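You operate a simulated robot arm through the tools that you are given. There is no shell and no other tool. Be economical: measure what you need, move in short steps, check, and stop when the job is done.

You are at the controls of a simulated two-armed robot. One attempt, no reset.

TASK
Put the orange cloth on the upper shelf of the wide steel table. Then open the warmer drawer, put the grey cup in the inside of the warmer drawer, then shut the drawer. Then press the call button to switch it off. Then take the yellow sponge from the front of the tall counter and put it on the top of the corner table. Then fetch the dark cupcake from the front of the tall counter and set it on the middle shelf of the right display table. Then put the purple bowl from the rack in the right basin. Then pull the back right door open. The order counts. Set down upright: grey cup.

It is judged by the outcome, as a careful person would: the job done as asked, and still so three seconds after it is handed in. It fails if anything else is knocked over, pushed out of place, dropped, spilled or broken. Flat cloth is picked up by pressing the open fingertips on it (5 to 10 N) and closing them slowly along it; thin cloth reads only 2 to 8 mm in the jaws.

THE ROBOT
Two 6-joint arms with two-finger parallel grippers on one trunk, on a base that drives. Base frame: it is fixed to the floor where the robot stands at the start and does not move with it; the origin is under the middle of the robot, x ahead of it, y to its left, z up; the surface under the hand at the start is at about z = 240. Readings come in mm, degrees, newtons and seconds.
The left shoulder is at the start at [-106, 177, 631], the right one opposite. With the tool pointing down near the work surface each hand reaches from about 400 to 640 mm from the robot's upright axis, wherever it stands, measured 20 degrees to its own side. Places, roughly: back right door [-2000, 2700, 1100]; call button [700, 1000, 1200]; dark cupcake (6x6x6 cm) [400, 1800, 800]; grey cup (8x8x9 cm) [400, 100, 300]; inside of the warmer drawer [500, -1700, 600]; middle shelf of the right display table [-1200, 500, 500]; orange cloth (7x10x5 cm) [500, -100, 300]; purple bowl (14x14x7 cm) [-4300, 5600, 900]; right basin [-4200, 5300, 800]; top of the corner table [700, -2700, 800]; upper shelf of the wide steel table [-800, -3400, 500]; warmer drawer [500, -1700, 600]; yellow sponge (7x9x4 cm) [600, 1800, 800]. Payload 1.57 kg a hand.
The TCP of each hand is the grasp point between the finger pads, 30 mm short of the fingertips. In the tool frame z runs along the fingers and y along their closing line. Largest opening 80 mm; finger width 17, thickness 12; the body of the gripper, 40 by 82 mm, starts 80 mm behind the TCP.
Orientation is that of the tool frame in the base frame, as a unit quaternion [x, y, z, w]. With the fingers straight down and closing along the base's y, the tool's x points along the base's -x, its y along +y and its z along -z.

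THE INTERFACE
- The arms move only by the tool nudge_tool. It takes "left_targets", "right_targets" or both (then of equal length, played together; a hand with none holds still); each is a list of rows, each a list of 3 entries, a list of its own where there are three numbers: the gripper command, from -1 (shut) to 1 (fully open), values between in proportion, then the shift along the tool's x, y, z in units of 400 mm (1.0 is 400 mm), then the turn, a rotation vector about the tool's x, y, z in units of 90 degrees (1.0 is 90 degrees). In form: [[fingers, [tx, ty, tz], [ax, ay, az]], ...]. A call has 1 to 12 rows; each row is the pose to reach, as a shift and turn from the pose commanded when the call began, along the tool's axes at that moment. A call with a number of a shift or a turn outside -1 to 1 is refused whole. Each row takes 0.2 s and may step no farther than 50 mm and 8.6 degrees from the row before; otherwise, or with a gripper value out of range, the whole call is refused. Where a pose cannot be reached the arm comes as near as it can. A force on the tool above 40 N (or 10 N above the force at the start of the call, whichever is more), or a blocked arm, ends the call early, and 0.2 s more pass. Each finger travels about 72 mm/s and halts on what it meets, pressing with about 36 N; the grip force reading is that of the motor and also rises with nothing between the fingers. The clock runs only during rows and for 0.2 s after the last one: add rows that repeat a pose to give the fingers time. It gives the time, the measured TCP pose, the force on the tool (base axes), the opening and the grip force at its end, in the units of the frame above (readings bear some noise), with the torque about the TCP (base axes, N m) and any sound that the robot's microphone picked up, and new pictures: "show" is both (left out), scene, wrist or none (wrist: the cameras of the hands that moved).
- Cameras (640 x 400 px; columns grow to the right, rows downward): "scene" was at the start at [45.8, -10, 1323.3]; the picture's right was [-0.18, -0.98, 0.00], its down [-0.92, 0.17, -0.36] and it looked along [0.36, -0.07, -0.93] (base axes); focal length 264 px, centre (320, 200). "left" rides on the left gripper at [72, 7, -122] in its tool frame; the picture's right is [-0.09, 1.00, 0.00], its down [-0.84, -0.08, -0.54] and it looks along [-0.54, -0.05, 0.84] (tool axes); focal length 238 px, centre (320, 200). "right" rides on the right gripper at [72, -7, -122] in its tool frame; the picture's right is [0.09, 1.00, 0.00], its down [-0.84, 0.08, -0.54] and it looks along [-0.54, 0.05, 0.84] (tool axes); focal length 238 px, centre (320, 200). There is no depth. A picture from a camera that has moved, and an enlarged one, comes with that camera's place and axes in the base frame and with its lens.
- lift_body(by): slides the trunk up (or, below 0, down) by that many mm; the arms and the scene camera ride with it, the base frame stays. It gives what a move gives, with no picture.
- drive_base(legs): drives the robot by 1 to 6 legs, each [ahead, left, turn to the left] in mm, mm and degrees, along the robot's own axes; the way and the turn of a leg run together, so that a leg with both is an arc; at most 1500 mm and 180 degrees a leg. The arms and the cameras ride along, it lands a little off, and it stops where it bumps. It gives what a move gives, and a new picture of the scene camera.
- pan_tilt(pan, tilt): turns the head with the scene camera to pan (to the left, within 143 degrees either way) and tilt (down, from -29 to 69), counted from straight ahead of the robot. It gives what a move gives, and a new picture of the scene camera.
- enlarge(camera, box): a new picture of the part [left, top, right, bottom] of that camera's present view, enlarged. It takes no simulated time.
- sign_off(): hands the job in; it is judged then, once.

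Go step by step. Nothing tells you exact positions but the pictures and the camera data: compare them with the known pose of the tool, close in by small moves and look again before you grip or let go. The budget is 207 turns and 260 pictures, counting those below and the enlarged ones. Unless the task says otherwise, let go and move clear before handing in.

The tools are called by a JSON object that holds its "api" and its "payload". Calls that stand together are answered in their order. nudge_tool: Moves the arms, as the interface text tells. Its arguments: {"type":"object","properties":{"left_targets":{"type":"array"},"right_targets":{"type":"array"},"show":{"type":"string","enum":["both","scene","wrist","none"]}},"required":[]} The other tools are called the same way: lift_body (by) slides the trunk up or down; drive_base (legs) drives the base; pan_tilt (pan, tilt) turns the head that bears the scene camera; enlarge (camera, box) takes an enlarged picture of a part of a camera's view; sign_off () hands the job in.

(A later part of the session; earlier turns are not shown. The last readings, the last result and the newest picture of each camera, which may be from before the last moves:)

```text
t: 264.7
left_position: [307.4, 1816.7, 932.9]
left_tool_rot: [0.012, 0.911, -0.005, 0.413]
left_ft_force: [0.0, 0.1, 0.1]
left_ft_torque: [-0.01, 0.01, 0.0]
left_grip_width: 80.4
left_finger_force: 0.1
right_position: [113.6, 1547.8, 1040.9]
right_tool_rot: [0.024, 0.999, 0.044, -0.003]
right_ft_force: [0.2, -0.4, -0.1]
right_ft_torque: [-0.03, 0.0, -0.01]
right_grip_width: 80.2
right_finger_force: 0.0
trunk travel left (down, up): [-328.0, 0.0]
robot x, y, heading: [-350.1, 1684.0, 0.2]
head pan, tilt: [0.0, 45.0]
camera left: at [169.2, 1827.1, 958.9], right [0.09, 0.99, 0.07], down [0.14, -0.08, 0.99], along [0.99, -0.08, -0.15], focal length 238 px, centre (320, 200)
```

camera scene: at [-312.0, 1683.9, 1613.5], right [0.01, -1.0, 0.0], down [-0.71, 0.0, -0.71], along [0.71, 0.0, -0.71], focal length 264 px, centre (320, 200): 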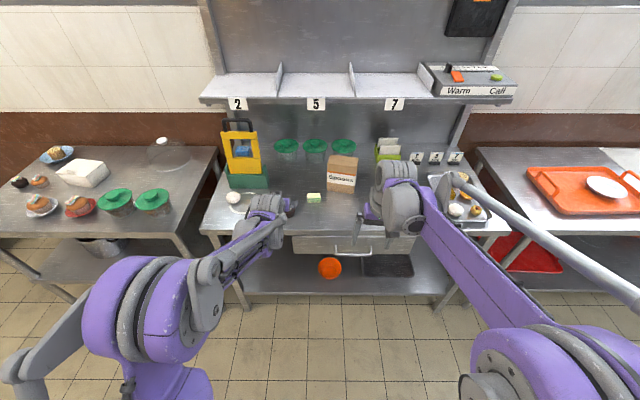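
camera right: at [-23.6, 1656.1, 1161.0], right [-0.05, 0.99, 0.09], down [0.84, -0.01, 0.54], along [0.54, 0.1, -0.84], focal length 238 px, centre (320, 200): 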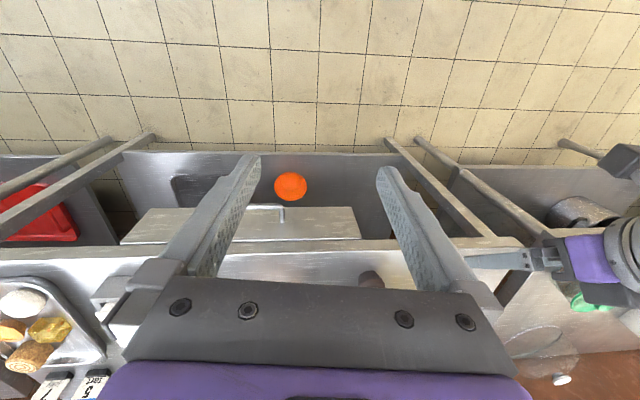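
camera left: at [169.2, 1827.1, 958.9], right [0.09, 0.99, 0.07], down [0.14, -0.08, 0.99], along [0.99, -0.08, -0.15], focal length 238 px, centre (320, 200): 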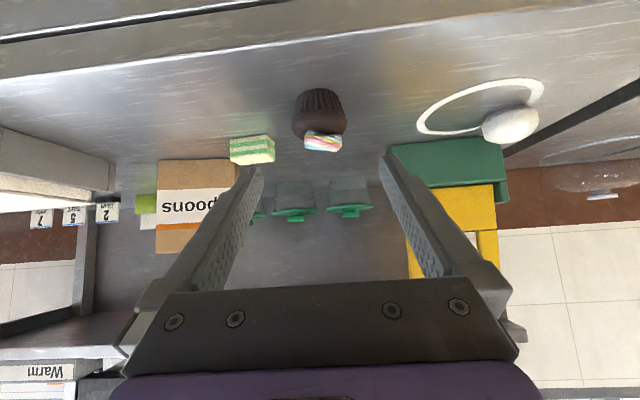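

The cupcake is centred between the fingers; its axis is near [402, 1816]. I'll slide forward and down around it.

{"api": "nudge_tool", "payload": {"left_targets": [[1, [-0.002, 0, 0.1], [0, 0, 0]], [1, [-0.004, 0, 0.2], [0, 0, 0]], [1, [-0.007, 0, 0.29], [0, 0, 0]], [1, [-0.007, 0, 0.29], [0, 0, 0]]], "show": "wrist"}}

```text
t: 265.7
left_position: [396.6, 1813.5, 860.4]
left_tool_rot: [0.013, 0.911, -0.005, 0.412]
left_ft_force: [0.1, 0.3, -0.7]
left_ft_torque: [0.01, -0.01, -0.02]
left_grip_width: 79.9
left_finger_force: 0.0
right_position: [112.4, 1549.3, 1040.7]
right_tool_rot: [0.023, 0.999, 0.044, -0.003]
right_ft_force: [0.3, 0.3, 0.3]
right_ft_torque: [0.03, -0.03, 0.01]
right_grip_width: 79.7
right_finger_force: 0.0
trunk travel left (down, up): [-328.0, 0.0]
robot x, y, heading: [-348.5, 1683.9, 0.4]
head pan, tilt: [0.0, 45.0]
camera left: at [258.6, 1824.6, 884.4], right [0.09, 0.99, 0.07], down [0.14, -0.08, 0.99], along [0.99, -0.08, -0.15], focal length 238 px, centre (320, 200)
```

left: 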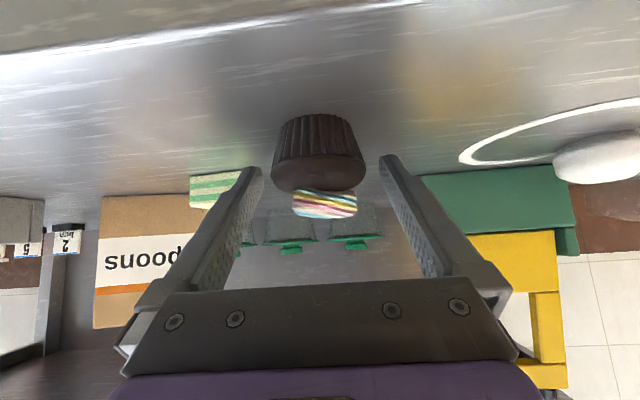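

Good. A bit lower and forward, then close slowly and lift.

{"api": "nudge_tool", "payload": {"left_targets": [[1, [0.006, -0.002, 0.02], [0, 0, 0]], [0.6, [0.006, -0.002, 0.02], [0, 0, 0]], [0.3, [0.006, -0.002, 0.02], [0, 0, 0]], [0, [0.006, -0.002, 0.02], [0, 0, 0]], [-0.4, [0.006, -0.002, 0.02], [0, 0, 0]], [-1, [0.006, -0.002, 0.02], [0, 0, 0]], [-1, [0.006, -0.002, 0.02], [0, 0, 0]], [-1, [-0.07, -0.002, -0.04], [0, 0, 0]], [-1, [-0.14, -0.002, -0.1], [0, 0, 0]], [-1, [-0.14, -0.002, -0.1], [0, 0, 0]]], "show": "wrist"}}

```text
t: 267.9
left_position: [402.0, 1814.8, 927.2]
left_tool_rot: [0.013, 0.911, -0.006, 0.411]
left_ft_force: [0.3, 0.4, -0.2]
left_ft_torque: [-0.02, 0.04, 0.01]
left_grip_width: 56.4
left_finger_force: 36.0
right_position: [113.4, 1547.6, 1039.0]
right_tool_rot: [0.023, 0.999, 0.043, -0.003]
right_ft_force: [0.3, -0.3, 0.0]
right_ft_torque: [-0.04, 0.01, -0.02]
right_grip_width: 79.9
right_finger_force: 0.1
trunk travel left (down, up): [-328.0, 0.0]
robot x, y, heading: [-349.4, 1684.6, 0.3]
head pan, tilt: [0.0, 45.0]
camera left: at [264.3, 1824.2, 953.6], right [0.09, 0.99, 0.07], down [0.14, -0.08, 0.99], along [0.99, -0.08, -0.15], focal length 238 px, centre (320, 200)
```

left: 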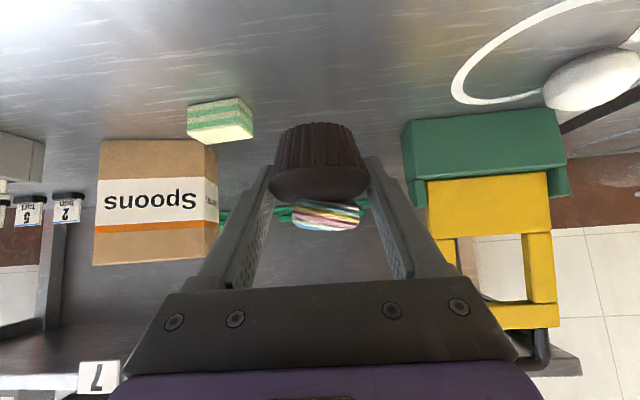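

The cupcake is held. I'll back off and look behind for the right display table.

{"api": "drive_base", "payload": {"legs": [[-200, 0, 0]]}}

{"api": "pan_tilt", "payload": {"pan": -135, "tilt": 25}}

{"api": "pan_tilt", "payload": {"pan": 135, "tilt": 25}}

```text
t: 269.5
left_position: [200.5, 1814.1, 929.6]
left_tool_rot: [0.013, 0.911, -0.006, 0.412]
left_ft_force: [-0.6, 0.3, -1.0]
left_ft_torque: [0.03, 0.03, 0.0]
left_grip_width: 56.0
left_finger_force: 35.9
right_position: [-86.8, 1547.3, 1040.2]
right_tool_rot: [0.024, 0.999, 0.043, -0.003]
right_ft_force: [-0.4, -0.4, 0.0]
right_ft_torque: [0.0, 0.0, 0.01]
right_grip_width: 79.7
right_finger_force: 0.1
trunk travel left (down, up): [-328.0, 0.0]
robot x, y, heading: [-554.0, 1683.9, 0.4]
head pan, tilt: [0.0, 45.0]
camera scene: at [-511.7, 1682.7, 1613.9], right [0.01, -1.0, 0.0], down [-0.71, 0.0, -0.71], along [0.71, 0.0, -0.71], focal length 264 px, centre (320, 200)
```

scene: 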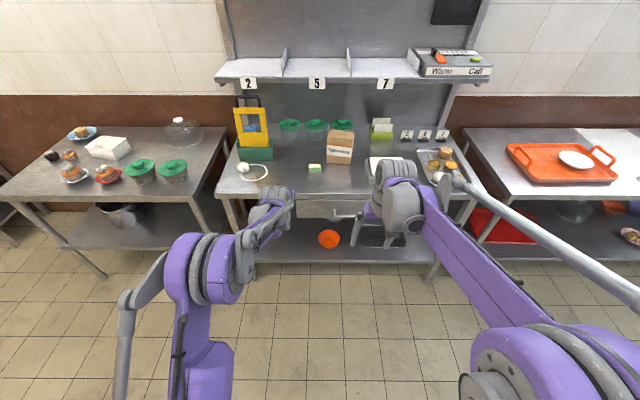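

```text
t: 271.7
left_position: [201.0, 1813.6, 928.6]
left_tool_rot: [0.012, 0.911, -0.005, 0.412]
left_ft_force: [-0.9, 0.9, -1.4]
left_ft_torque: [-0.01, 0.01, 0.01]
left_grip_width: 56.1
left_finger_force: 35.9
right_position: [-88.2, 1546.2, 1040.8]
right_tool_rot: [0.024, 0.999, 0.044, -0.003]
right_ft_force: [0.6, 0.2, -0.8]
right_ft_torque: [0.02, 0.0, -0.02]
right_grip_width: 80.1
right_finger_force: 0.0
trunk travel left (down, up): [-328.0, 0.0]
robot x, y, heading: [-551.8, 1679.1, 0.4]
head pan, tilt: [-135.0, 25.0]
camera scene: at [-658.4, 1616.5, 1644.3], right [-0.71, 0.7, 0.0], down [0.3, 0.3, -0.91], along [-0.64, -0.65, -0.42], focal length 264 px, centre (320, 200)
```

scene: 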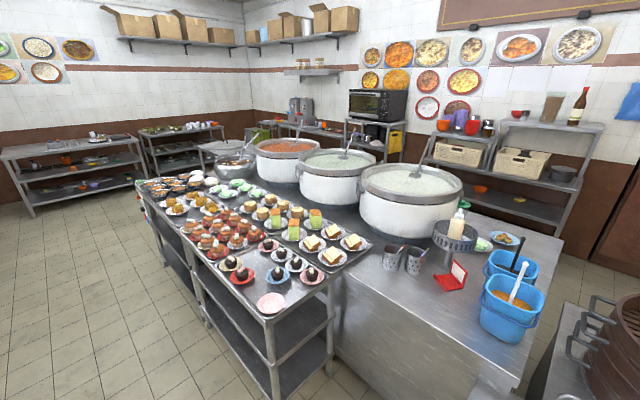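

```text
t: 275.4
left_position: [202.2, 1813.9, 927.6]
left_tool_rot: [0.012, 0.91, -0.005, 0.413]
left_ft_force: [-0.6, 0.5, -1.2]
left_ft_torque: [-0.01, -0.01, 0.0]
left_grip_width: 56.1
left_finger_force: 35.8
right_position: [-86.8, 1546.0, 1039.6]
right_tool_rot: [0.024, 0.999, 0.044, -0.002]
right_ft_force: [0.1, -0.4, -0.2]
right_ft_torque: [0.01, 0.03, 0.02]
right_grip_width: 79.6
right_finger_force: 0.1
trunk travel left (down, up): [-328.0, 0.0]
robot x, y, heading: [-549.4, 1682.1, 0.5]
head pan, tilt: [135.0, 25.0]
camera scene: at [-659.3, 1746.9, 1644.3], right [0.7, 0.71, 0.0], down [0.3, -0.3, -0.91], along [-0.65, 0.64, -0.42], focal length 264 px, centre (320, 200)
```

scene: 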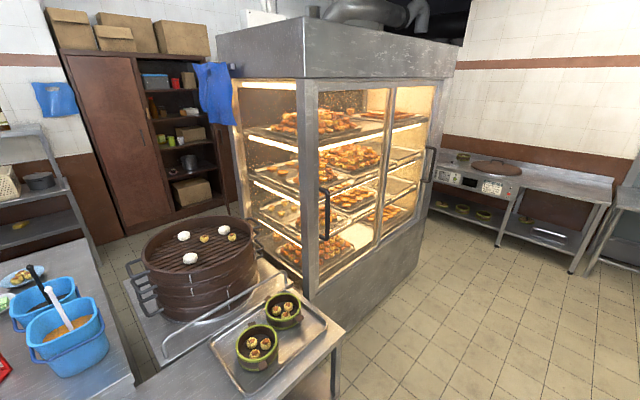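

The right display table is the tiered one by the aisle (x≈-1020, y≈75 to 1010). I'll tuck the left hand, lower the trunk, turn around here and then drive alongside it.

{"api": "nudge_tool", "payload": {"left_targets": [[-1, [0.07, 0, -0.075], [0, 0, 0]], [-1, [0.14, 0, -0.155], [0, 0, 0]], [-1, [0.21, 0, -0.235], [0, 0, 0]], [-1, [0.28, 0, -0.315], [0, 0, 0]], [-1, [0.33, 0, -0.375], [0, 0, 0]], [-1, [0.33, 0, -0.375], [0, 0, 0]]], "show": "none"}}

{"api": "drive_base", "payload": {"legs": [[120, 0, 0], [0, 0, 179.5], [0, 1150, 0]]}}

{"api": "lift_body", "payload": {"by": -250}}

{"api": "pan_tilt", "payload": {"pan": 0, "tilt": 45}}

```text
t: 276.8
left_position: [3.0, 1817.9, 927.5]
left_tool_rot: [0.012, 0.911, -0.005, 0.412]
left_ft_force: [-0.2, 0.0, -0.2]
left_ft_torque: [-0.01, -0.04, 0.0]
left_grip_width: 56.3
left_finger_force: 36.0
right_position: [-87.7, 1547.2, 1039.7]
right_tool_rot: [0.024, 0.999, 0.043, -0.004]
right_ft_force: [0.9, 1.1, 1.4]
right_ft_torque: [0.0, -0.02, -0.02]
right_grip_width: 79.8
right_finger_force: 0.1
trunk travel left (down, up): [-328.0, 0.0]
robot x, y, heading: [-552.4, 1680.4, 0.6]
head pan, tilt: [135.0, 25.0]
```

```text
t: 295.1
left_position: [-1022.5, 444.4, 926.8]
left_tool_rot: [0.911, -0.032, -0.412, -0.014]
left_ft_force: [0.8, -0.1, -0.7]
left_ft_torque: [0.0, 0.03, -0.02]
left_grip_width: 56.0
left_finger_force: 36.9
right_position: [-917.9, 709.8, 1040.4]
right_tool_rot: [0.998, -0.047, 0.002, 0.044]
right_ft_force: [-0.6, 0.3, -0.4]
right_ft_torque: [0.01, 0.02, 0.03]
right_grip_width: 80.1
right_finger_force: 0.0
trunk travel left (down, up): [-328.0, 0.0]
robot x, y, heading: [-459.9, 554.5, 177.5]
head pan, tilt: [135.0, 25.0]
camera scene: at [-354.0, 485.4, 1644.3], right [-0.73, -0.68, 0.0], down [-0.29, 0.31, -0.91], along [0.62, -0.66, -0.42], focal length 264 px, centre (320, 200)
```

scene: 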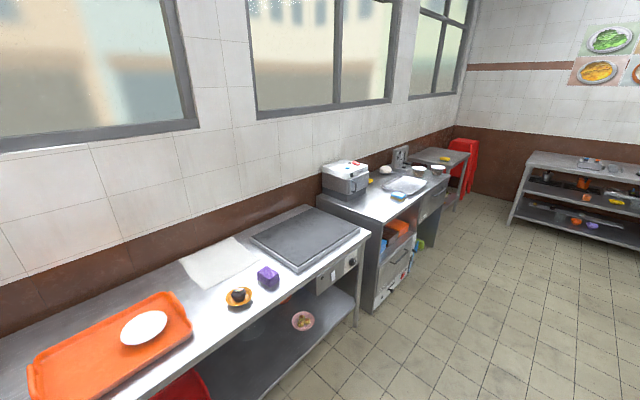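

```text
t: 296.3
left_position: [-1018.3, 443.3, 839.6]
left_tool_rot: [0.908, -0.03, -0.417, -0.016]
left_ft_force: [13.3, -3.4, 37.8]
left_ft_torque: [0.76, 0.09, -0.09]
left_grip_width: 55.9
left_finger_force: 35.7
right_position: [-915.4, 710.2, 949.0]
right_tool_rot: [0.998, -0.046, 0.002, 0.044]
right_ft_force: [-0.2, -0.9, 0.1]
right_ft_torque: [0.04, -0.02, -0.02]
right_grip_width: 80.1
right_finger_force: 0.0
trunk travel left (down, up): [-239.0, 89.0]
robot x, y, heading: [-465.9, 554.1, 177.9]
head pan, tilt: [135.0, 25.0]
stopped: the force on the tool passed its limit at 70 N (the readings are from after the stop); the commanded pose is now the measured one
```

```text
t: 298.5
left_position: [-1019.3, 443.9, 839.7]
left_tool_rot: [0.909, -0.03, -0.415, -0.015]
left_ft_force: [2.5, -9.7, 27.2]
left_ft_torque: [0.66, 0.3, 0.09]
left_grip_width: 55.5
left_finger_force: 35.8
right_position: [-916.3, 709.3, 949.4]
right_tool_rot: [0.998, -0.045, 0.004, 0.043]
right_ft_force: [0.5, -0.1, -0.4]
right_ft_torque: [-0.02, -0.01, 0.0]
right_grip_width: 79.9
right_finger_force: 0.1
trunk travel left (down, up): [-239.0, 89.0]
robot x, y, heading: [-460.1, 555.7, 177.8]
head pan, tilt: [0.0, 45.0]
camera scene: at [-497.9, 555.2, 1520.4], right [0.04, 1.0, 0.0], down [0.7, -0.03, -0.71], along [-0.71, 0.03, -0.71], focal length 264 px, centre (320, 200)
```

scene: 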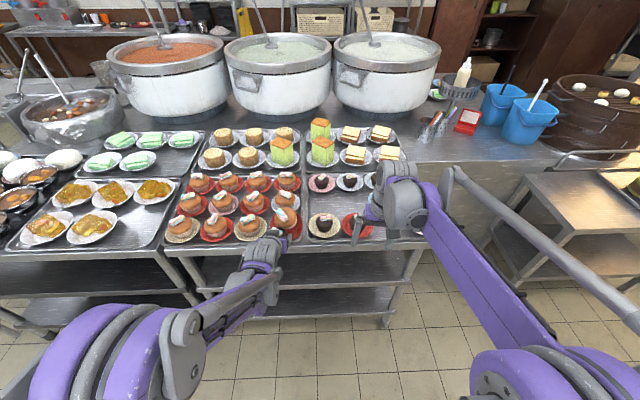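

That was careless: the hand ended over the display table's edge and touched down when the trunk lowered. I'll lift straight back up and inspect.

{"api": "lift_body", "payload": {"by": 80}}

{"api": "enlarge", "payload": {"camera": "left", "box": [0, 0, 640, 400]}}

{"api": "enlarge", "payload": {"camera": "scene", "box": [160, 150, 420, 310]}}

```text
t: 299.6
left_position: [-1018.5, 443.7, 919.1]
left_tool_rot: [0.909, -0.031, -0.415, -0.016]
left_ft_force: [-0.4, -0.6, -1.1]
left_ft_torque: [0.0, -0.04, 0.0]
left_grip_width: 55.4
left_finger_force: 36.0
right_position: [-915.8, 710.1, 1028.5]
right_tool_rot: [0.998, -0.046, 0.004, 0.044]
right_ft_force: [1.0, 1.6, -0.5]
right_ft_torque: [-0.01, 0.02, 0.0]
right_grip_width: 79.7
right_finger_force: 0.0
trunk travel left (down, up): [-319.0, 9.0]
robot x, y, heading: [-463.3, 549.9, 177.7]
head pan, tilt: [0.0, 45.0]
```

```text
1.00 times, centred on (320, 200) of left (not enlarged: the box is as wide or as high as the picture)
camera zoom: at [-880.7, 427.6, 942.7], right [-0.13, -0.99, 0.07], down [-0.13, 0.08, 0.99], along [-0.98, 0.12, -0.14], focal length 238 px, centre (320, 200)
```

zoom: 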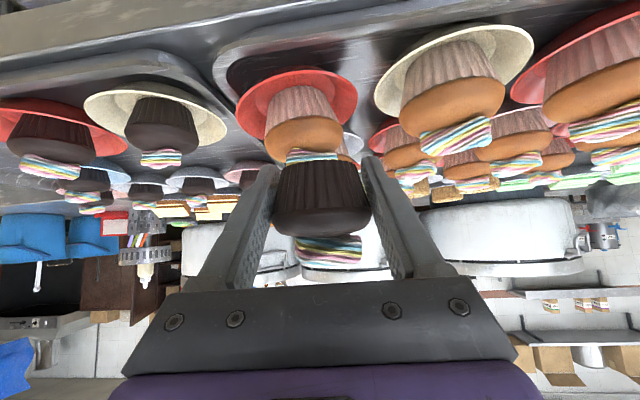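

```text
2.46 times, centred on (290, 230) of scene
camera zoom: at [-497.2, 556.0, 1606.1], right [0.04, 1.0, 0.0], down [0.71, -0.03, -0.71], along [-0.71, 0.03, -0.71], focal length 650 px, centre (394, 126)
```

zoom: 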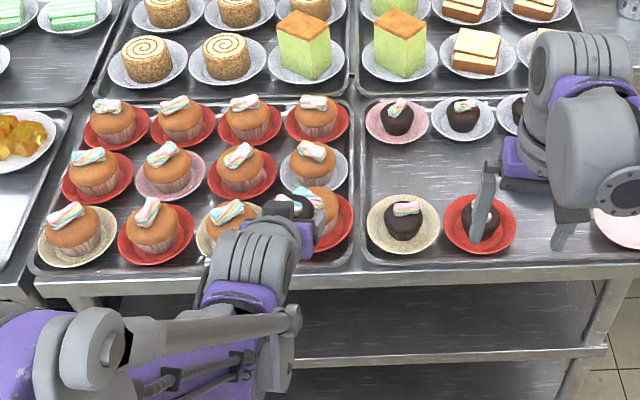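

Nothing on the display was displaced, but the cupcake has been pushed about 2 cm up in the grip. I'll back clear of the table, then lower the trunk.

{"api": "drive_base", "payload": {"legs": [[-230, 0, 2]]}}

```text
t: 301.4
left_position: [-787.5, 419.8, 918.5]
left_tool_rot: [0.909, -0.015, -0.416, -0.009]
left_ft_force: [-0.6, 0.9, -0.2]
left_ft_torque: [0.01, 0.04, -0.02]
left_grip_width: 55.7
left_finger_force: 35.4
right_position: [-694.3, 688.7, 1029.2]
right_tool_rot: [0.999, -0.028, 0.004, 0.043]
right_ft_force: [0.6, 0.2, 0.1]
right_ft_torque: [-0.03, 0.0, -0.01]
right_grip_width: 79.8
right_finger_force: 0.0
trunk travel left (down, up): [-319.0, 9.0]
robot x, y, heading: [-234.5, 548.6, 180.0]
head pan, tilt: [0.0, 45.0]
camera scene: at [-268.9, 550.2, 1606.3], right [0.0, 1.0, 0.0], down [0.71, 0.0, -0.71], along [-0.71, 0.0, -0.71], focal length 264 px, centre (320, 200)
```

scene: 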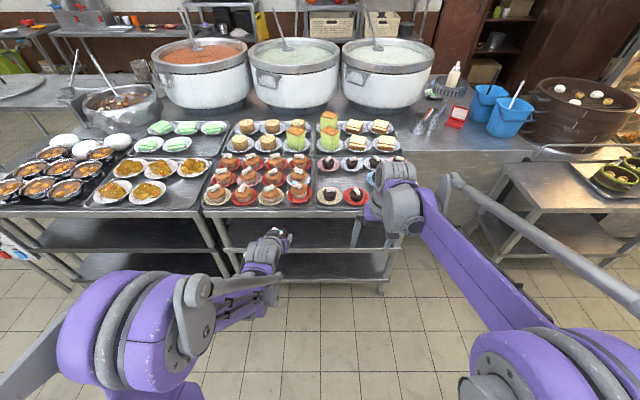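

The middle shelf's front edge is near z≈527 at x≈-1005. With the hand clear, I'll lower the trunk and look.

{"api": "lift_body", "payload": {"by": -250}}

{"api": "nudge_tool", "payload": {"left_targets": [[-1, [0.07, 0, 0.06], [0, 0, 0]], [-1, [0.13, 0, 0.115], [0, 0, 0]], [-1, [0.13, 0, 0.115], [0, 0, 0]]], "show": "both"}}

```text
t: 304.0
left_position: [-786.6, 418.6, 667.8]
left_tool_rot: [0.909, -0.015, -0.416, -0.008]
left_ft_force: [0.0, 0.1, -0.4]
left_ft_torque: [0.02, 0.0, -0.01]
left_grip_width: 55.0
left_finger_force: 35.9
right_position: [-692.1, 688.6, 778.7]
right_tool_rot: [0.999, -0.027, 0.005, 0.043]
right_ft_force: [-0.4, 0.5, 0.2]
right_ft_torque: [0.0, 0.01, 0.03]
right_grip_width: 79.7
right_finger_force: 0.0
trunk travel left (down, up): [-69.0, 259.0]
robot x, y, heading: [-231.1, 552.3, 179.7]
head pan, tilt: [0.0, 45.0]
```

```text
t: 304.8
left_position: [-787.0, 418.4, 599.0]
left_tool_rot: [0.909, -0.014, -0.416, -0.008]
left_ft_force: [-1.0, -0.2, -0.2]
left_ft_torque: [0.03, -0.01, -0.03]
left_grip_width: 55.1
left_finger_force: 36.1
right_position: [-692.3, 688.6, 779.7]
right_tool_rot: [0.999, -0.027, 0.004, 0.043]
right_ft_force: [0.2, -0.8, 0.1]
right_ft_torque: [0.03, -0.01, 0.0]
right_grip_width: 80.1
right_finger_force: 0.1
trunk travel left (down, up): [-69.0, 259.0]
robot x, y, heading: [-231.5, 551.3, 179.6]
head pan, tilt: [0.0, 45.0]
camera scene: at [-302.7, 550.2, 1345.4], right [0.0, 1.0, 0.0], down [0.71, 0.0, -0.71], along [-0.71, 0.0, -0.71], focal length 264 px, centre (320, 200)
camera left: at [-647.0, 407.7, 623.3], right [-0.09, -0.99, 0.07], down [-0.14, 0.08, 0.99], along [-0.99, 0.08, -0.14], focal length 238 px, centre (320, 200)
```

scene: 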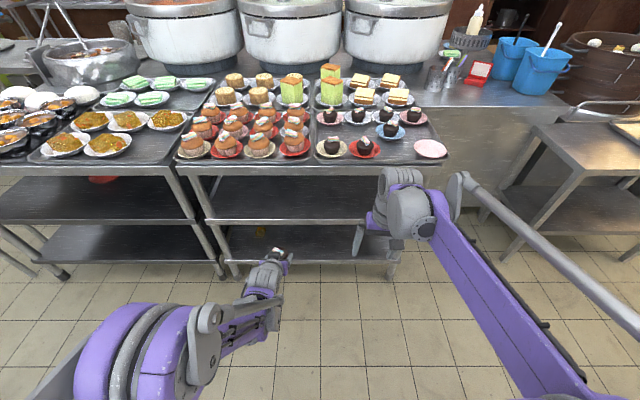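
left: 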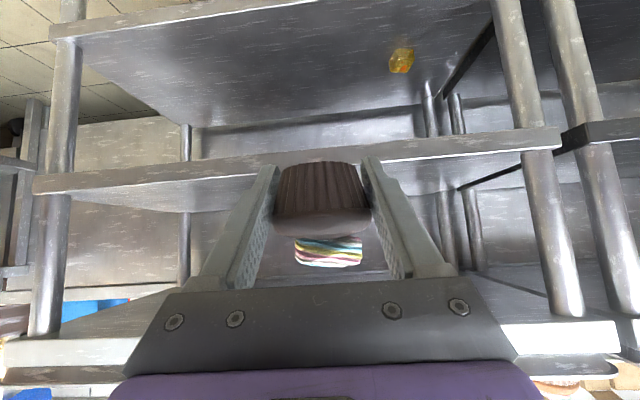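

The middle shelf is at z≈529 with clear space in front. I'll drive in and then extend the arm.

{"api": "drive_base", "payload": {"legs": [[190, 0, 0]]}}

{"api": "nudge_tool", "payload": {"left_targets": [[-1, [-0.06, 0, 0.068], [0, 0, 0]], [-1, [-0.12, 0, 0.136], [0, 0, 0]], [-1, [-0.18, 0, 0.205], [0, 0, 0]], [-1, [-0.18, 0, 0.205], [0, 0, 0]]], "show": "both"}}

```text
t: 306.3
left_position: [-976.9, 418.7, 598.4]
left_tool_rot: [0.91, -0.015, -0.414, -0.008]
left_ft_force: [0.8, 0.1, 0.1]
left_ft_torque: [-0.02, 0.02, 0.01]
left_grip_width: 54.9
left_finger_force: 36.4
right_position: [-883.3, 688.3, 778.0]
right_tool_rot: [0.999, -0.029, 0.005, 0.043]
right_ft_force: [-1.0, -0.1, 0.0]
right_ft_torque: [-0.03, -0.01, 0.0]
right_grip_width: 80.1
right_finger_force: 0.0
trunk travel left (down, up): [-69.0, 259.0]
robot x, y, heading: [-418.6, 548.4, 179.9]
head pan, tilt: [0.0, 45.0]
camera scene: at [-493.5, 550.5, 1345.4], right [0.0, 1.0, 0.0], down [0.71, 0.0, -0.71], along [-0.71, 0.0, -0.71], focal length 264 px, centre (320, 200)
```

scene: 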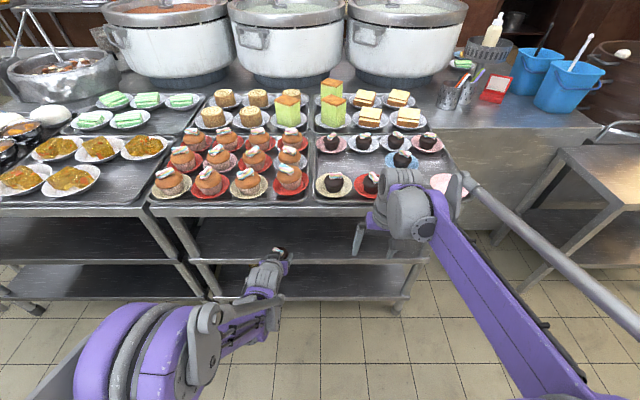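

```text
t: 307.3
left_position: [-1086.3, 424.5, 600.6]
left_tool_rot: [0.909, -0.014, -0.416, -0.007]
left_ft_force: [-0.2, 0.5, -0.5]
left_ft_torque: [-0.01, 0.02, -0.04]
left_grip_width: 54.9
left_finger_force: 35.9
right_position: [-881.4, 689.4, 778.5]
right_tool_rot: [0.999, -0.029, 0.005, 0.043]
right_ft_force: [-0.6, -1.2, 0.4]
right_ft_torque: [-0.01, -0.03, 0.01]
right_grip_width: 80.0
right_finger_force: 0.0
trunk travel left (down, up): [-69.0, 259.0]
robot x, y, heading: [-422.5, 551.8, 179.9]
head pan, tilt: [0.0, 45.0]
camera scene: at [-492.5, 550.5, 1345.4], right [0.0, 1.0, 0.0], down [0.71, 0.0, -0.71], along [-0.71, 0.0, -0.71], focal length 264 px, centre (320, 200)
camera left: at [-946.5, 412.8, 624.6], right [-0.09, -0.99, 0.07], down [-0.14, 0.08, 0.99], along [-0.99, 0.08, -0.14], focal length 238 px, centre (320, 200)
```

scene: 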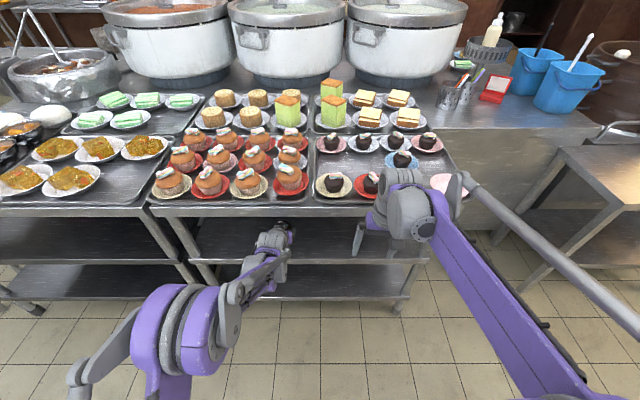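
left: 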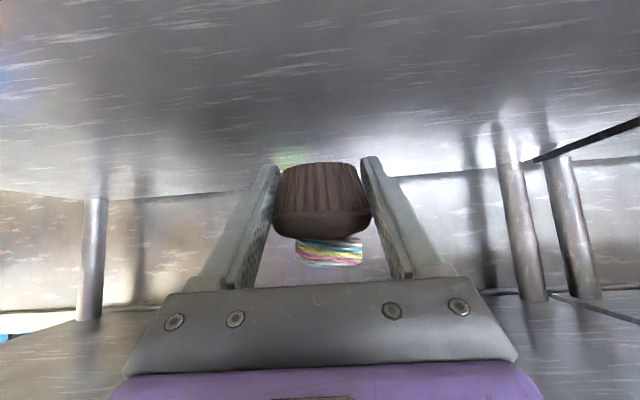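

Inside the middle shelf. I'll lower until the fingertips touch.

{"api": "nudge_tool", "payload": {"left_targets": [[-1, [0.035, 0, 0.031], [0, 0, 0]], [-1, [0.064, 0, 0.056], [0, 0, 0]], [-1, [0.071, 0, 0.0625], [0, 0, 0]], [-1, [0.078, 0, 0.0688], [0, 0, 0]], [-1, [0.085, 0, 0.075], [0, 0, 0]], [-1, [0.085, 0, 0.075], [0, 0, 0]]], "show": "wrist"}}

```text
t: 308.7
left_position: [-1086.8, 423.2, 554.3]
left_tool_rot: [0.909, -0.014, -0.416, -0.008]
left_ft_force: [0.1, -1.0, -0.4]
left_ft_torque: [-0.02, -0.03, -0.01]
left_grip_width: 54.6
left_finger_force: 36.2
right_position: [-882.2, 688.9, 778.2]
right_tool_rot: [0.999, -0.029, 0.004, 0.043]
right_ft_force: [-0.8, 0.5, 1.0]
right_ft_torque: [0.02, -0.03, -0.02]
right_grip_width: 79.7
right_finger_force: 0.0
trunk travel left (down, up): [-69.0, 259.0]
robot x, y, heading: [-420.7, 546.5, 180.0]
head pan, tilt: [0.0, 45.0]
camera left: at [-946.4, 412.2, 578.9], right [-0.09, -0.99, 0.07], down [-0.14, 0.08, 0.99], along [-0.99, 0.08, -0.14], focal length 238 px, centre (320, 200)
```

left: 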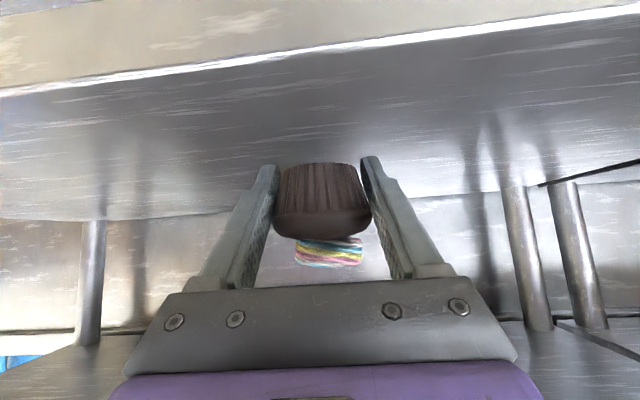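

No contact yet; continuing in fine steps.

{"api": "nudge_tool", "payload": {"left_targets": [[-1, [0.0075, 0, 0.0066], [0, 0, 0]], [-1, [0.015, 0, 0.0132], [0, 0, 0]], [-1, [0.0225, 0, 0.0198], [0, 0, 0]], [-1, [0.0225, 0, 0.0198], [0, 0, 0]]], "show": "none"}}

{"api": "nudge_tool", "payload": {"left_targets": [[-1, [0.0056, 0, 0.005], [0, 0, 0]], [-1, [0.0113, 0, 0.01], [0, 0, 0]], [-1, [0.0113, 0, 0.01], [0, 0, 0]]], "show": "wrist"}}

```text
t: 309.7
left_position: [-1086.3, 422.2, 546.4]
left_tool_rot: [0.908, -0.015, -0.419, -0.008]
left_ft_force: [-5.6, -1.6, 30.8]
left_ft_torque: [-0.4, 0.7, -0.27]
left_grip_width: 54.6
left_finger_force: 36.6
right_position: [-881.6, 688.3, 779.9]
right_tool_rot: [0.999, -0.028, 0.004, 0.044]
right_ft_force: [-0.9, 0.3, 0.6]
right_ft_torque: [-0.02, -0.02, 0.01]
right_grip_width: 80.1
right_finger_force: 0.1
trunk travel left (down, up): [-69.0, 259.0]
robot x, y, heading: [-421.2, 551.0, 179.8]
head pan, tilt: [0.0, 45.0]
```

```text
t: 310.1
left_position: [-1087.2, 423.3, 545.5]
left_tool_rot: [0.907, -0.015, -0.421, -0.007]
left_ft_force: [8.4, -1.4, 20.7]
left_ft_torque: [-0.11, 0.15, -0.2]
left_grip_width: 54.5
left_finger_force: 35.9
right_position: [-881.1, 688.6, 778.4]
right_tool_rot: [0.999, -0.028, 0.004, 0.044]
right_ft_force: [-0.2, 0.1, 0.4]
right_ft_torque: [-0.03, -0.01, -0.01]
right_grip_width: 79.7
right_finger_force: 0.0
trunk travel left (down, up): [-69.0, 259.0]
robot x, y, heading: [-421.8, 547.8, 180.1]
head pan, tilt: [0.0, 45.0]
stopped in row 1 (left hand): the force on the tool passed its limit at 44 N (the readings are from after the stop); the commanded pose is now the measured one
camera left: at [-946.5, 411.6, 568.6], right [-0.09, -0.99, 0.07], down [-0.12, 0.08, 0.99], along [-0.99, 0.08, -0.13], focal length 238 px, centre (320, 200)
```

left: 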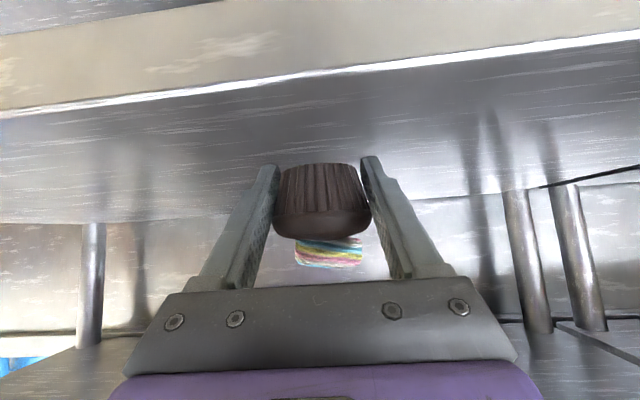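

The tips are on the shelf. I'll ease off 1–2 mm and open very slowly so the cupcake slides down between the pads.

{"api": "nudge_tool", "payload": {"left_targets": [[-1, [-0.003, 0, -0.003], [0, 0, 0]], [0.3, [-0.003, 0, -0.003], [0, 0, 0]], [0.36, [-0.003, 0, -0.003], [0, 0, 0]], [0.38, [-0.003, 0, -0.003], [0, 0, 0]], [0.4, [-0.003, 0, -0.003], [0, 0, 0]], [0.43, [-0.003, 0, -0.003], [0, 0, 0]], [0.46, [-0.003, 0, -0.003], [0, 0, 0]], [0.5, [-0.003, 0, -0.003], [0, 0, 0]], [0.5, [-0.003, 0, -0.003], [0, 0, 0]]], "show": "wrist"}}

```text
t: 312.1
left_position: [-1086.0, 423.5, 546.0]
left_tool_rot: [0.907, -0.016, -0.42, -0.007]
left_ft_force: [3.9, 7.2, 14.6]
left_ft_torque: [-0.21, 0.17, -0.06]
left_grip_width: 55.7
left_finger_force: 0.0
right_position: [-882.4, 690.0, 779.6]
right_tool_rot: [0.999, -0.029, 0.004, 0.043]
right_ft_force: [0.7, -1.4, -0.2]
right_ft_torque: [-0.02, 0.0, -0.03]
right_grip_width: 79.9
right_finger_force: 0.1
trunk travel left (down, up): [-69.0, 259.0]
robot x, y, heading: [-423.3, 547.8, 179.8]
head pan, tilt: [0.0, 45.0]
camera left: at [-946.8, 412.1, 569.1], right [-0.09, -0.99, 0.07], down [-0.13, 0.08, 0.99], along [-0.99, 0.08, -0.13], focal length 238 px, centre (320, 200)
```

left: 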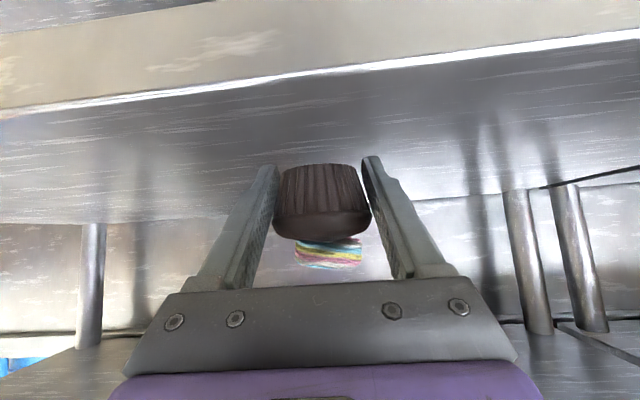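

It hasn't dropped; it may already be resting on the shelf. I'll keep opening slowly.

{"api": "nudge_tool", "payload": {"left_targets": [[0.52, [-0.004, 0, -0.0035], [0, 0, 0]], [0.56, [-0.004, 0, -0.0035], [0, 0, 0]], [0.6, [-0.004, 0, -0.0035], [0, 0, 0]], [0.66, [-0.004, 0, -0.0035], [0, 0, 0]], [0.72, [-0.004, 0, -0.0035], [0, 0, 0]], [0.8, [-0.004, 0, -0.0035], [0, 0, 0]], [0.8, [-0.004, 0, -0.0035], [0, 0, 0]]], "show": "wrist"}}

```text
t: 313.7
left_position: [-1086.2, 421.8, 546.6]
left_tool_rot: [0.908, -0.014, -0.419, -0.006]
left_ft_force: [-0.3, 0.3, 0.1]
left_ft_torque: [0.01, 0.0, 0.0]
left_grip_width: 71.9
left_finger_force: 0.0
right_position: [-881.2, 689.0, 778.5]
right_tool_rot: [0.999, -0.028, 0.005, 0.043]
right_ft_force: [0.4, 0.0, -0.4]
right_ft_torque: [0.03, 0.01, 0.03]
right_grip_width: 79.8
right_finger_force: 0.1
trunk travel left (down, up): [-69.0, 259.0]
robot x, y, heading: [-424.4, 550.8, 179.9]
head pan, tilt: [0.0, 45.0]
camera left: at [-947.3, 411.1, 570.7], right [-0.09, -0.99, 0.07], down [-0.13, 0.08, 0.99], along [-0.99, 0.08, -0.14], focal length 238 px, centre (320, 200)
```

left: 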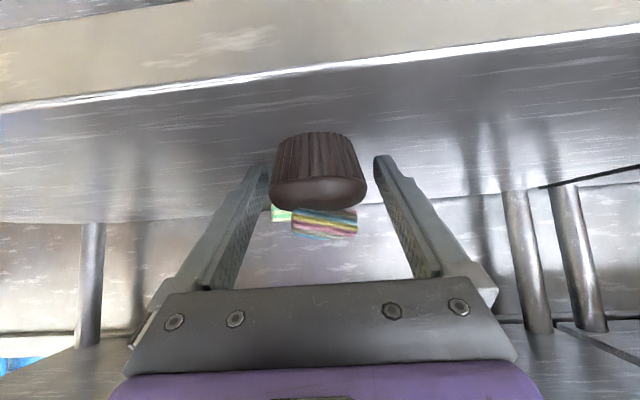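

The cupcake settled upright on the shelf. I'll open fully and draw straight back.

{"api": "nudge_tool", "payload": {"left_targets": [[1, [-0.004, 0, -0.0035], [0, 0, 0]], [1, [-0.004, 0, -0.0035], [0, 0, 0]], [1, [0.05, 0, -0.07], [0, 0, 0]], [1, [0.11, 0, -0.145], [0, 0, 0]], [1, [0.175, 0, -0.22], [0, 0, 0]], [1, [0.22, 0, -0.27], [0, 0, 0]], [1, [0.22, 0, -0.27], [0, 0, 0]]], "show": "both"}}

```text
t: 315.3
left_position: [-948.7, 417.4, 548.9]
left_tool_rot: [0.908, -0.014, -0.419, -0.007]
left_ft_force: [-0.3, -1.1, 0.6]
left_ft_torque: [0.03, -0.01, 0.05]
left_grip_width: 79.8
left_finger_force: 0.2
right_position: [-882.1, 688.7, 777.8]
right_tool_rot: [0.999, -0.028, 0.005, 0.043]
right_ft_force: [0.3, 0.5, 0.8]
right_ft_torque: [0.01, 0.03, -0.01]
right_grip_width: 80.1
right_finger_force: 0.1
trunk travel left (down, up): [-69.0, 259.0]
robot x, y, heading: [-422.1, 552.7, 179.9]
head pan, tilt: [0.0, 45.0]
camera scene: at [-492.9, 550.4, 1345.4], right [0.0, 1.0, 0.0], down [0.71, 0.0, -0.71], along [-0.71, 0.0, -0.71], focal length 264 px, centre (320, 200)
camera left: at [-808.4, 407.7, 573.3], right [-0.09, -0.99, 0.07], down [-0.13, 0.08, 0.99], along [-0.99, 0.08, -0.14], focal length 238 px, centre (320, 200)
```

scene: 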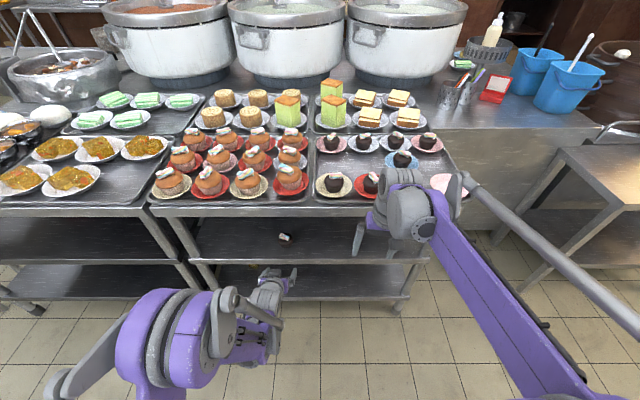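
left: 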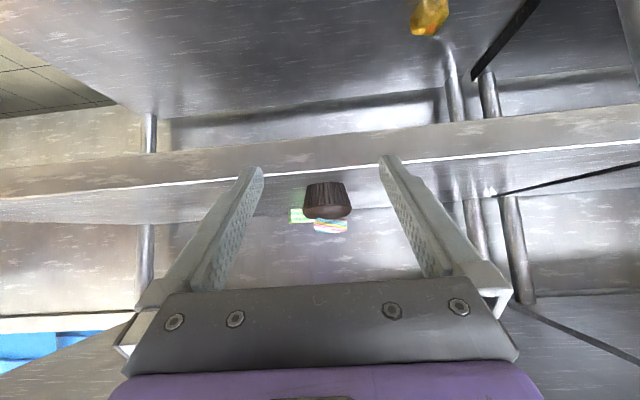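

The cupcake stands on the middle shelf. Next is the purple bowl far to the left rear; I'll back off, turn to face +y and look along the aisle.

{"api": "drive_base", "payload": {"legs": [[-110, 0, 0], [0, 0, -90], [1300, 60, 0]]}}

{"api": "pan_tilt", "payload": {"pan": 20, "tilt": 18}}

```text
t: 326.4
left_position: [-480.5, 2380.3, 550.1]
left_tool_rot: [-0.629, 0.656, 0.289, 0.303]
left_ft_force: [0.6, 0.2, 0.4]
left_ft_torque: [0.01, 0.04, 0.01]
left_grip_width: 79.9
left_finger_force: 0.1
right_position: [-210.8, 2312.6, 777.0]
right_tool_rot: [-0.683, 0.729, 0.027, -0.034]
right_ft_force: [0.3, 0.8, -0.5]
right_ft_torque: [-0.01, 0.01, 0.01]
right_grip_width: 80.1
right_finger_force: 0.0
trunk travel left (down, up): [-69.0, 259.0]
robot x, y, heading: [-360.4, 1851.2, 89.2]
head pan, tilt: [0.0, 45.0]
camera scene: at [-351.8, 1925.1, 1345.4], right [1.0, -0.01, 0.0], down [-0.01, -0.71, -0.71], along [0.01, 0.71, -0.71], focal length 264 px, centre (320, 200)
```

scene: 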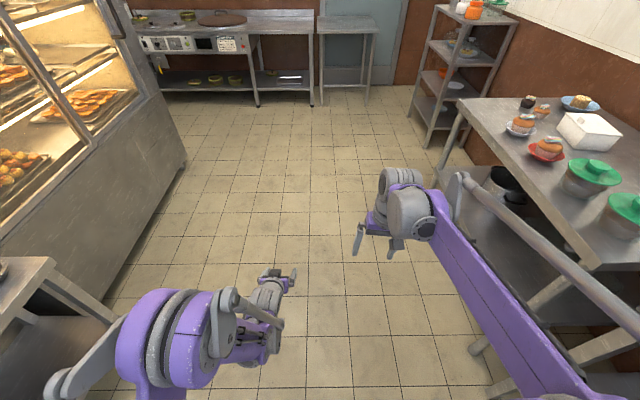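

```text
t: 327.4
left_position: [-481.4, 2379.5, 549.1]
left_tool_rot: [-0.629, 0.655, 0.289, 0.302]
left_ft_force: [0.2, -0.3, -0.1]
left_ft_torque: [0.03, 0.03, 0.0]
left_grip_width: 80.2
left_finger_force: 0.0
right_position: [-210.1, 2311.9, 779.5]
right_tool_rot: [-0.684, 0.728, 0.027, -0.035]
right_ft_force: [-1.4, 1.0, -0.9]
right_ft_torque: [0.03, 0.03, 0.02]
right_grip_width: 80.0
right_finger_force: 0.2
trunk travel left (down, up): [-69.0, 259.0]
robot x, y, heading: [-355.2, 1851.3, 89.4]
head pan, tilt: [20.0, 18.0]
camera scene: at [-383.6, 1931.7, 1387.3], right [0.94, 0.33, 0.0], down [0.1, -0.29, -0.95], along [-0.32, 0.9, -0.31], focal length 264 px, centre (320, 200)
```

scene: 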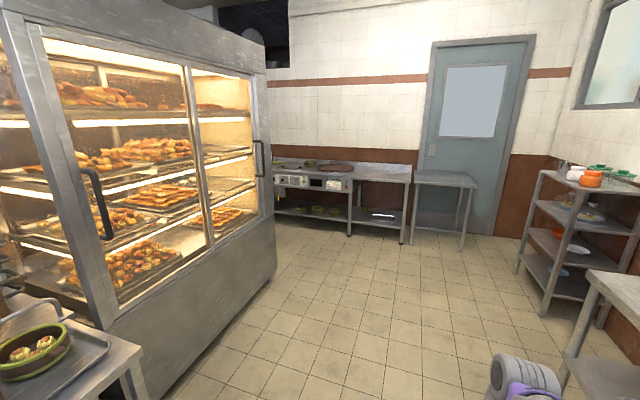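

I'll drive on toward the far end and look to the left.

{"api": "drive_base", "payload": {"legs": [[1400, 100, 0.6], [700, 50, 0]]}}

{"api": "pan_tilt", "payload": {"pan": 85, "tilt": 20}}

```text
t: 337.9
left_position: [-611.6, 4491.7, 549.6]
left_tool_rot: [-0.629, 0.655, 0.29, 0.302]
left_ft_force: [0.9, -0.4, -0.4]
left_ft_torque: [0.01, -0.02, 0.0]
left_grip_width: 79.9
left_finger_force: 0.0
right_position: [-341.2, 4424.1, 778.4]
right_tool_rot: [-0.684, 0.729, 0.028, -0.034]
right_ft_force: [-0.2, 0.4, 0.0]
right_ft_torque: [-0.05, -0.01, 0.02]
right_grip_width: 80.2
right_finger_force: 0.0
trunk travel left (down, up): [-69.0, 259.0]
robot x, y, heading: [-487.7, 3963.5, 89.2]
head pan, tilt: [20.0, 18.0]
camera scene: at [-514.4, 4042.9, 1387.3], right [0.94, 0.33, 0.0], down [0.1, -0.29, -0.95], along [-0.32, 0.9, -0.31], focal length 264 px, centre (320, 200)
```

scene: 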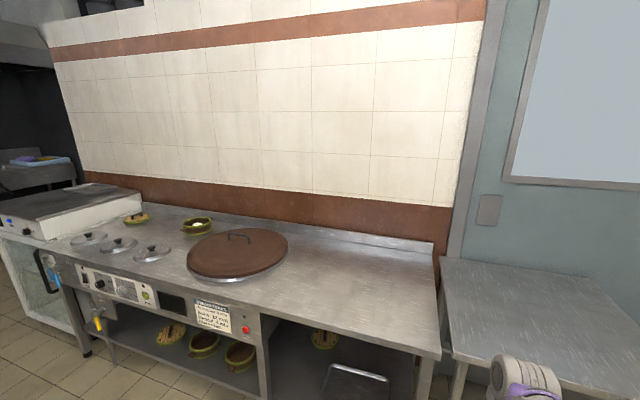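

```text
t: 339.2
left_position: [-611.2, 4491.0, 550.6]
left_tool_rot: [-0.629, 0.655, 0.29, 0.303]
left_ft_force: [-0.1, 0.3, 0.7]
left_ft_torque: [0.01, 0.02, -0.02]
left_grip_width: 79.9
left_finger_force: 0.1
right_position: [-341.5, 4421.9, 778.1]
right_tool_rot: [-0.683, 0.729, 0.028, -0.035]
right_ft_force: [-0.3, -0.1, 0.2]
right_ft_torque: [0.01, 0.01, -0.01]
right_grip_width: 80.0
right_finger_force: 0.1
trunk travel left (down, up): [-69.0, 259.0]
robot x, y, heading: [-487.1, 3962.9, 89.4]
head pan, tilt: [85.0, 20.0]
camera scene: at [-576.1, 3963.7, 1384.1], right [0.1, 1.0, 0.0], down [0.34, -0.03, -0.94], along [-0.94, 0.09, -0.34], focal length 264 px, centre (320, 200)
```

scene: 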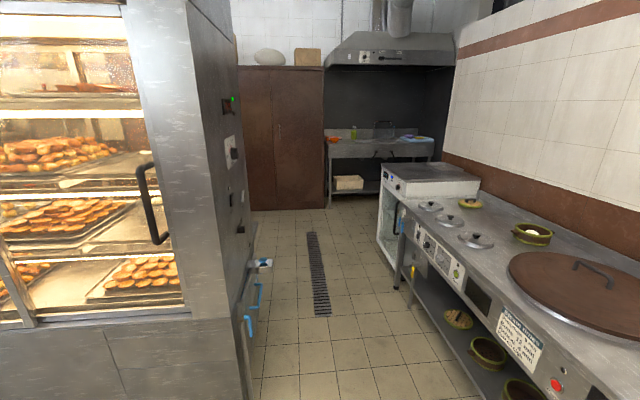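

A corridor about 1 m wide leads to -x between the cabinet and the stove counter (y≈3750–4815). I'll turn left, centre on y≈4260 and drive down it.

{"api": "drive_base", "payload": {"legs": [[0, 0, 90.6], [0, -300, 0], [1400, 0, 0]]}}

{"api": "pan_tilt", "payload": {"pan": -15, "tilt": 20}}

```text
t: 352.9
left_position: [-2428.0, 4157.4, 549.8]
left_tool_rot: [0.908, -0.021, -0.418, -0.011]
left_ft_force: [0.6, 1.4, 0.7]
left_ft_torque: [-0.02, -0.02, -0.01]
left_grip_width: 79.7
left_finger_force: 0.1
right_position: [-2359.0, 4425.9, 779.2]
right_tool_rot: [0.998, -0.034, 0.005, 0.043]
right_ft_force: [0.3, -0.6, 0.3]
right_ft_torque: [0.0, 0.0, -0.02]
right_grip_width: 80.2
right_finger_force: 0.1
trunk travel left (down, up): [-69.0, 259.0]
robot x, y, heading: [-1900.0, 4280.7, 179.3]
head pan, tilt: [85.0, 20.0]
camera scene: at [-1899.5, 4188.9, 1384.1], right [-0.99, 0.1, 0.0], down [0.04, 0.34, -0.94], along [-0.1, -0.93, -0.34], focal length 264 px, centre (320, 200)
```

scene: 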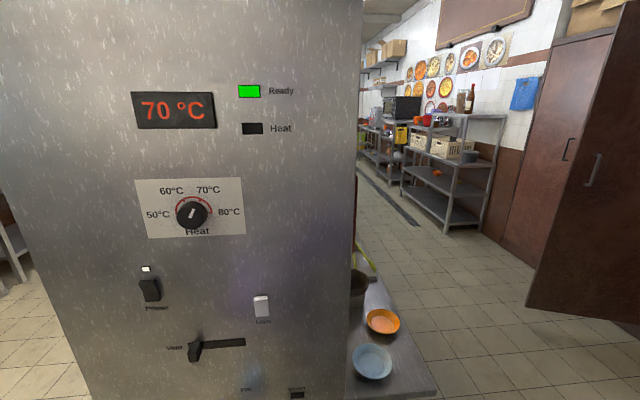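

```text
t: 354.6
left_position: [-2428.4, 4156.5, 549.4]
left_tool_rot: [0.908, -0.021, -0.418, -0.01]
left_ft_force: [-0.7, 0.3, 0.9]
left_ft_torque: [0.01, 0.0, -0.04]
left_grip_width: 79.8
left_finger_force: 0.1
right_position: [-2359.8, 4426.3, 778.4]
right_tool_rot: [0.998, -0.034, 0.005, 0.044]
right_ft_force: [-1.0, 0.2, -1.0]
right_ft_torque: [0.02, 0.01, 0.02]
right_grip_width: 80.0
right_finger_force: 0.0
trunk travel left (down, up): [-69.0, 259.0]
robot x, y, heading: [-1899.5, 4279.8, 179.4]
head pan, tilt: [-15.0, 20.0]
camera scene: at [-1979.5, 4306.9, 1384.1], right [0.27, 0.96, 0.0], down [0.33, -0.09, -0.94], along [-0.9, 0.26, -0.34], focal length 264 px, centre (320, 200)
```

scene: 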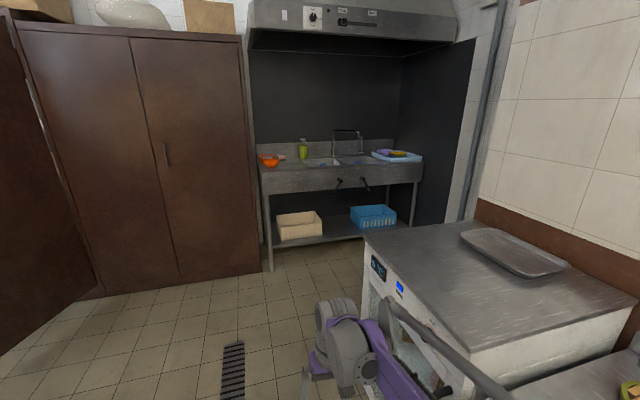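

The sink with its drying rack is ahead on the right (front x≈-3980). I'll drive past the counter's end and then sideways toward it.

{"api": "drive_base", "payload": {"legs": [[1380, 0, 0.5], [0, -750, 0]]}}

{"api": "pan_tilt", "payload": {"pan": 0, "tilt": 35}}

```text
t: 368.2
left_position: [-3806.7, 4954.0, 550.0]
left_tool_rot: [0.908, -0.032, -0.418, -0.015]
left_ft_force: [-0.3, -0.1, -0.3]
left_ft_torque: [0.0, 0.02, 0.02]
left_grip_width: 79.9
left_finger_force: 0.0
right_position: [-3731.1, 5221.9, 779.2]
right_tool_rot: [0.998, -0.047, 0.004, 0.044]
right_ft_force: [-0.3, -0.3, -0.2]
right_ft_torque: [-0.01, -0.02, 0.0]
right_grip_width: 80.2
right_finger_force: 0.0
trunk travel left (down, up): [-69.0, 259.0]
robot x, y, heading: [-3278.2, 5064.8, 177.6]
head pan, tilt: [-15.0, 20.0]
camera scene: at [-3354.0, 5092.6, 1384.1], right [0.3, 0.95, 0.0], down [0.33, -0.1, -0.94], along [-0.9, 0.28, -0.34], focal length 264 px, centre (320, 200)
```

scene: 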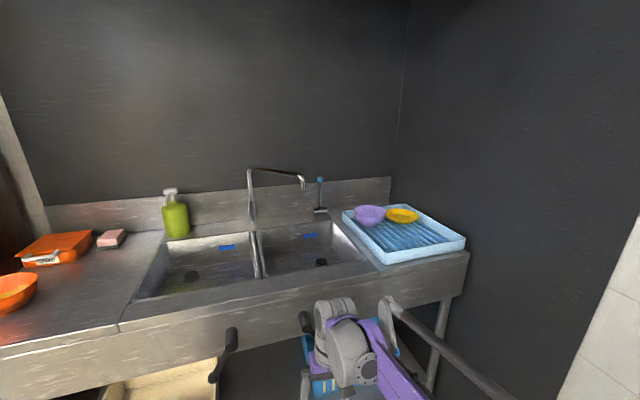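

```text
t: 369.0
left_position: [-3807.9, 4955.5, 549.4]
left_tool_rot: [0.908, -0.033, -0.418, -0.016]
left_ft_force: [-0.3, 0.5, 0.4]
left_ft_torque: [0.01, 0.03, 0.01]
left_grip_width: 80.1
left_finger_force: 0.0
right_position: [-3730.1, 5221.7, 777.2]
right_tool_rot: [0.998, -0.048, 0.004, 0.044]
right_ft_force: [0.7, -0.3, -0.9]
right_ft_torque: [-0.01, 0.0, 0.02]
right_grip_width: 79.9
right_finger_force: 0.1
trunk travel left (down, up): [-69.0, 259.0]
robot x, y, heading: [-3275.4, 5060.1, 177.6]
head pan, tilt: [0.0, 35.0]
camera scene: at [-3353.1, 5068.4, 1360.3], right [0.04, 1.0, 0.0], down [0.57, -0.02, -0.82], along [-0.82, 0.03, -0.57], focal length 264 px, centre (320, 200)
```

scene: 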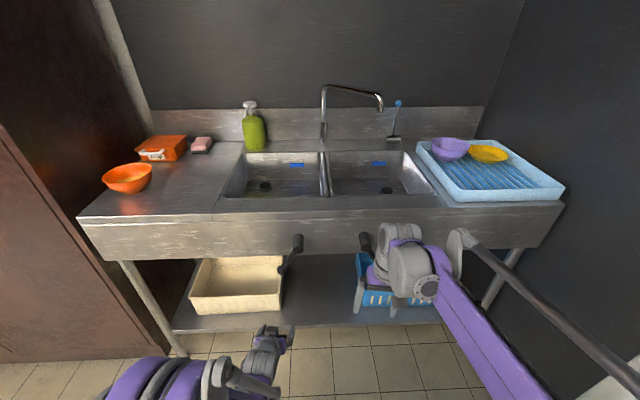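

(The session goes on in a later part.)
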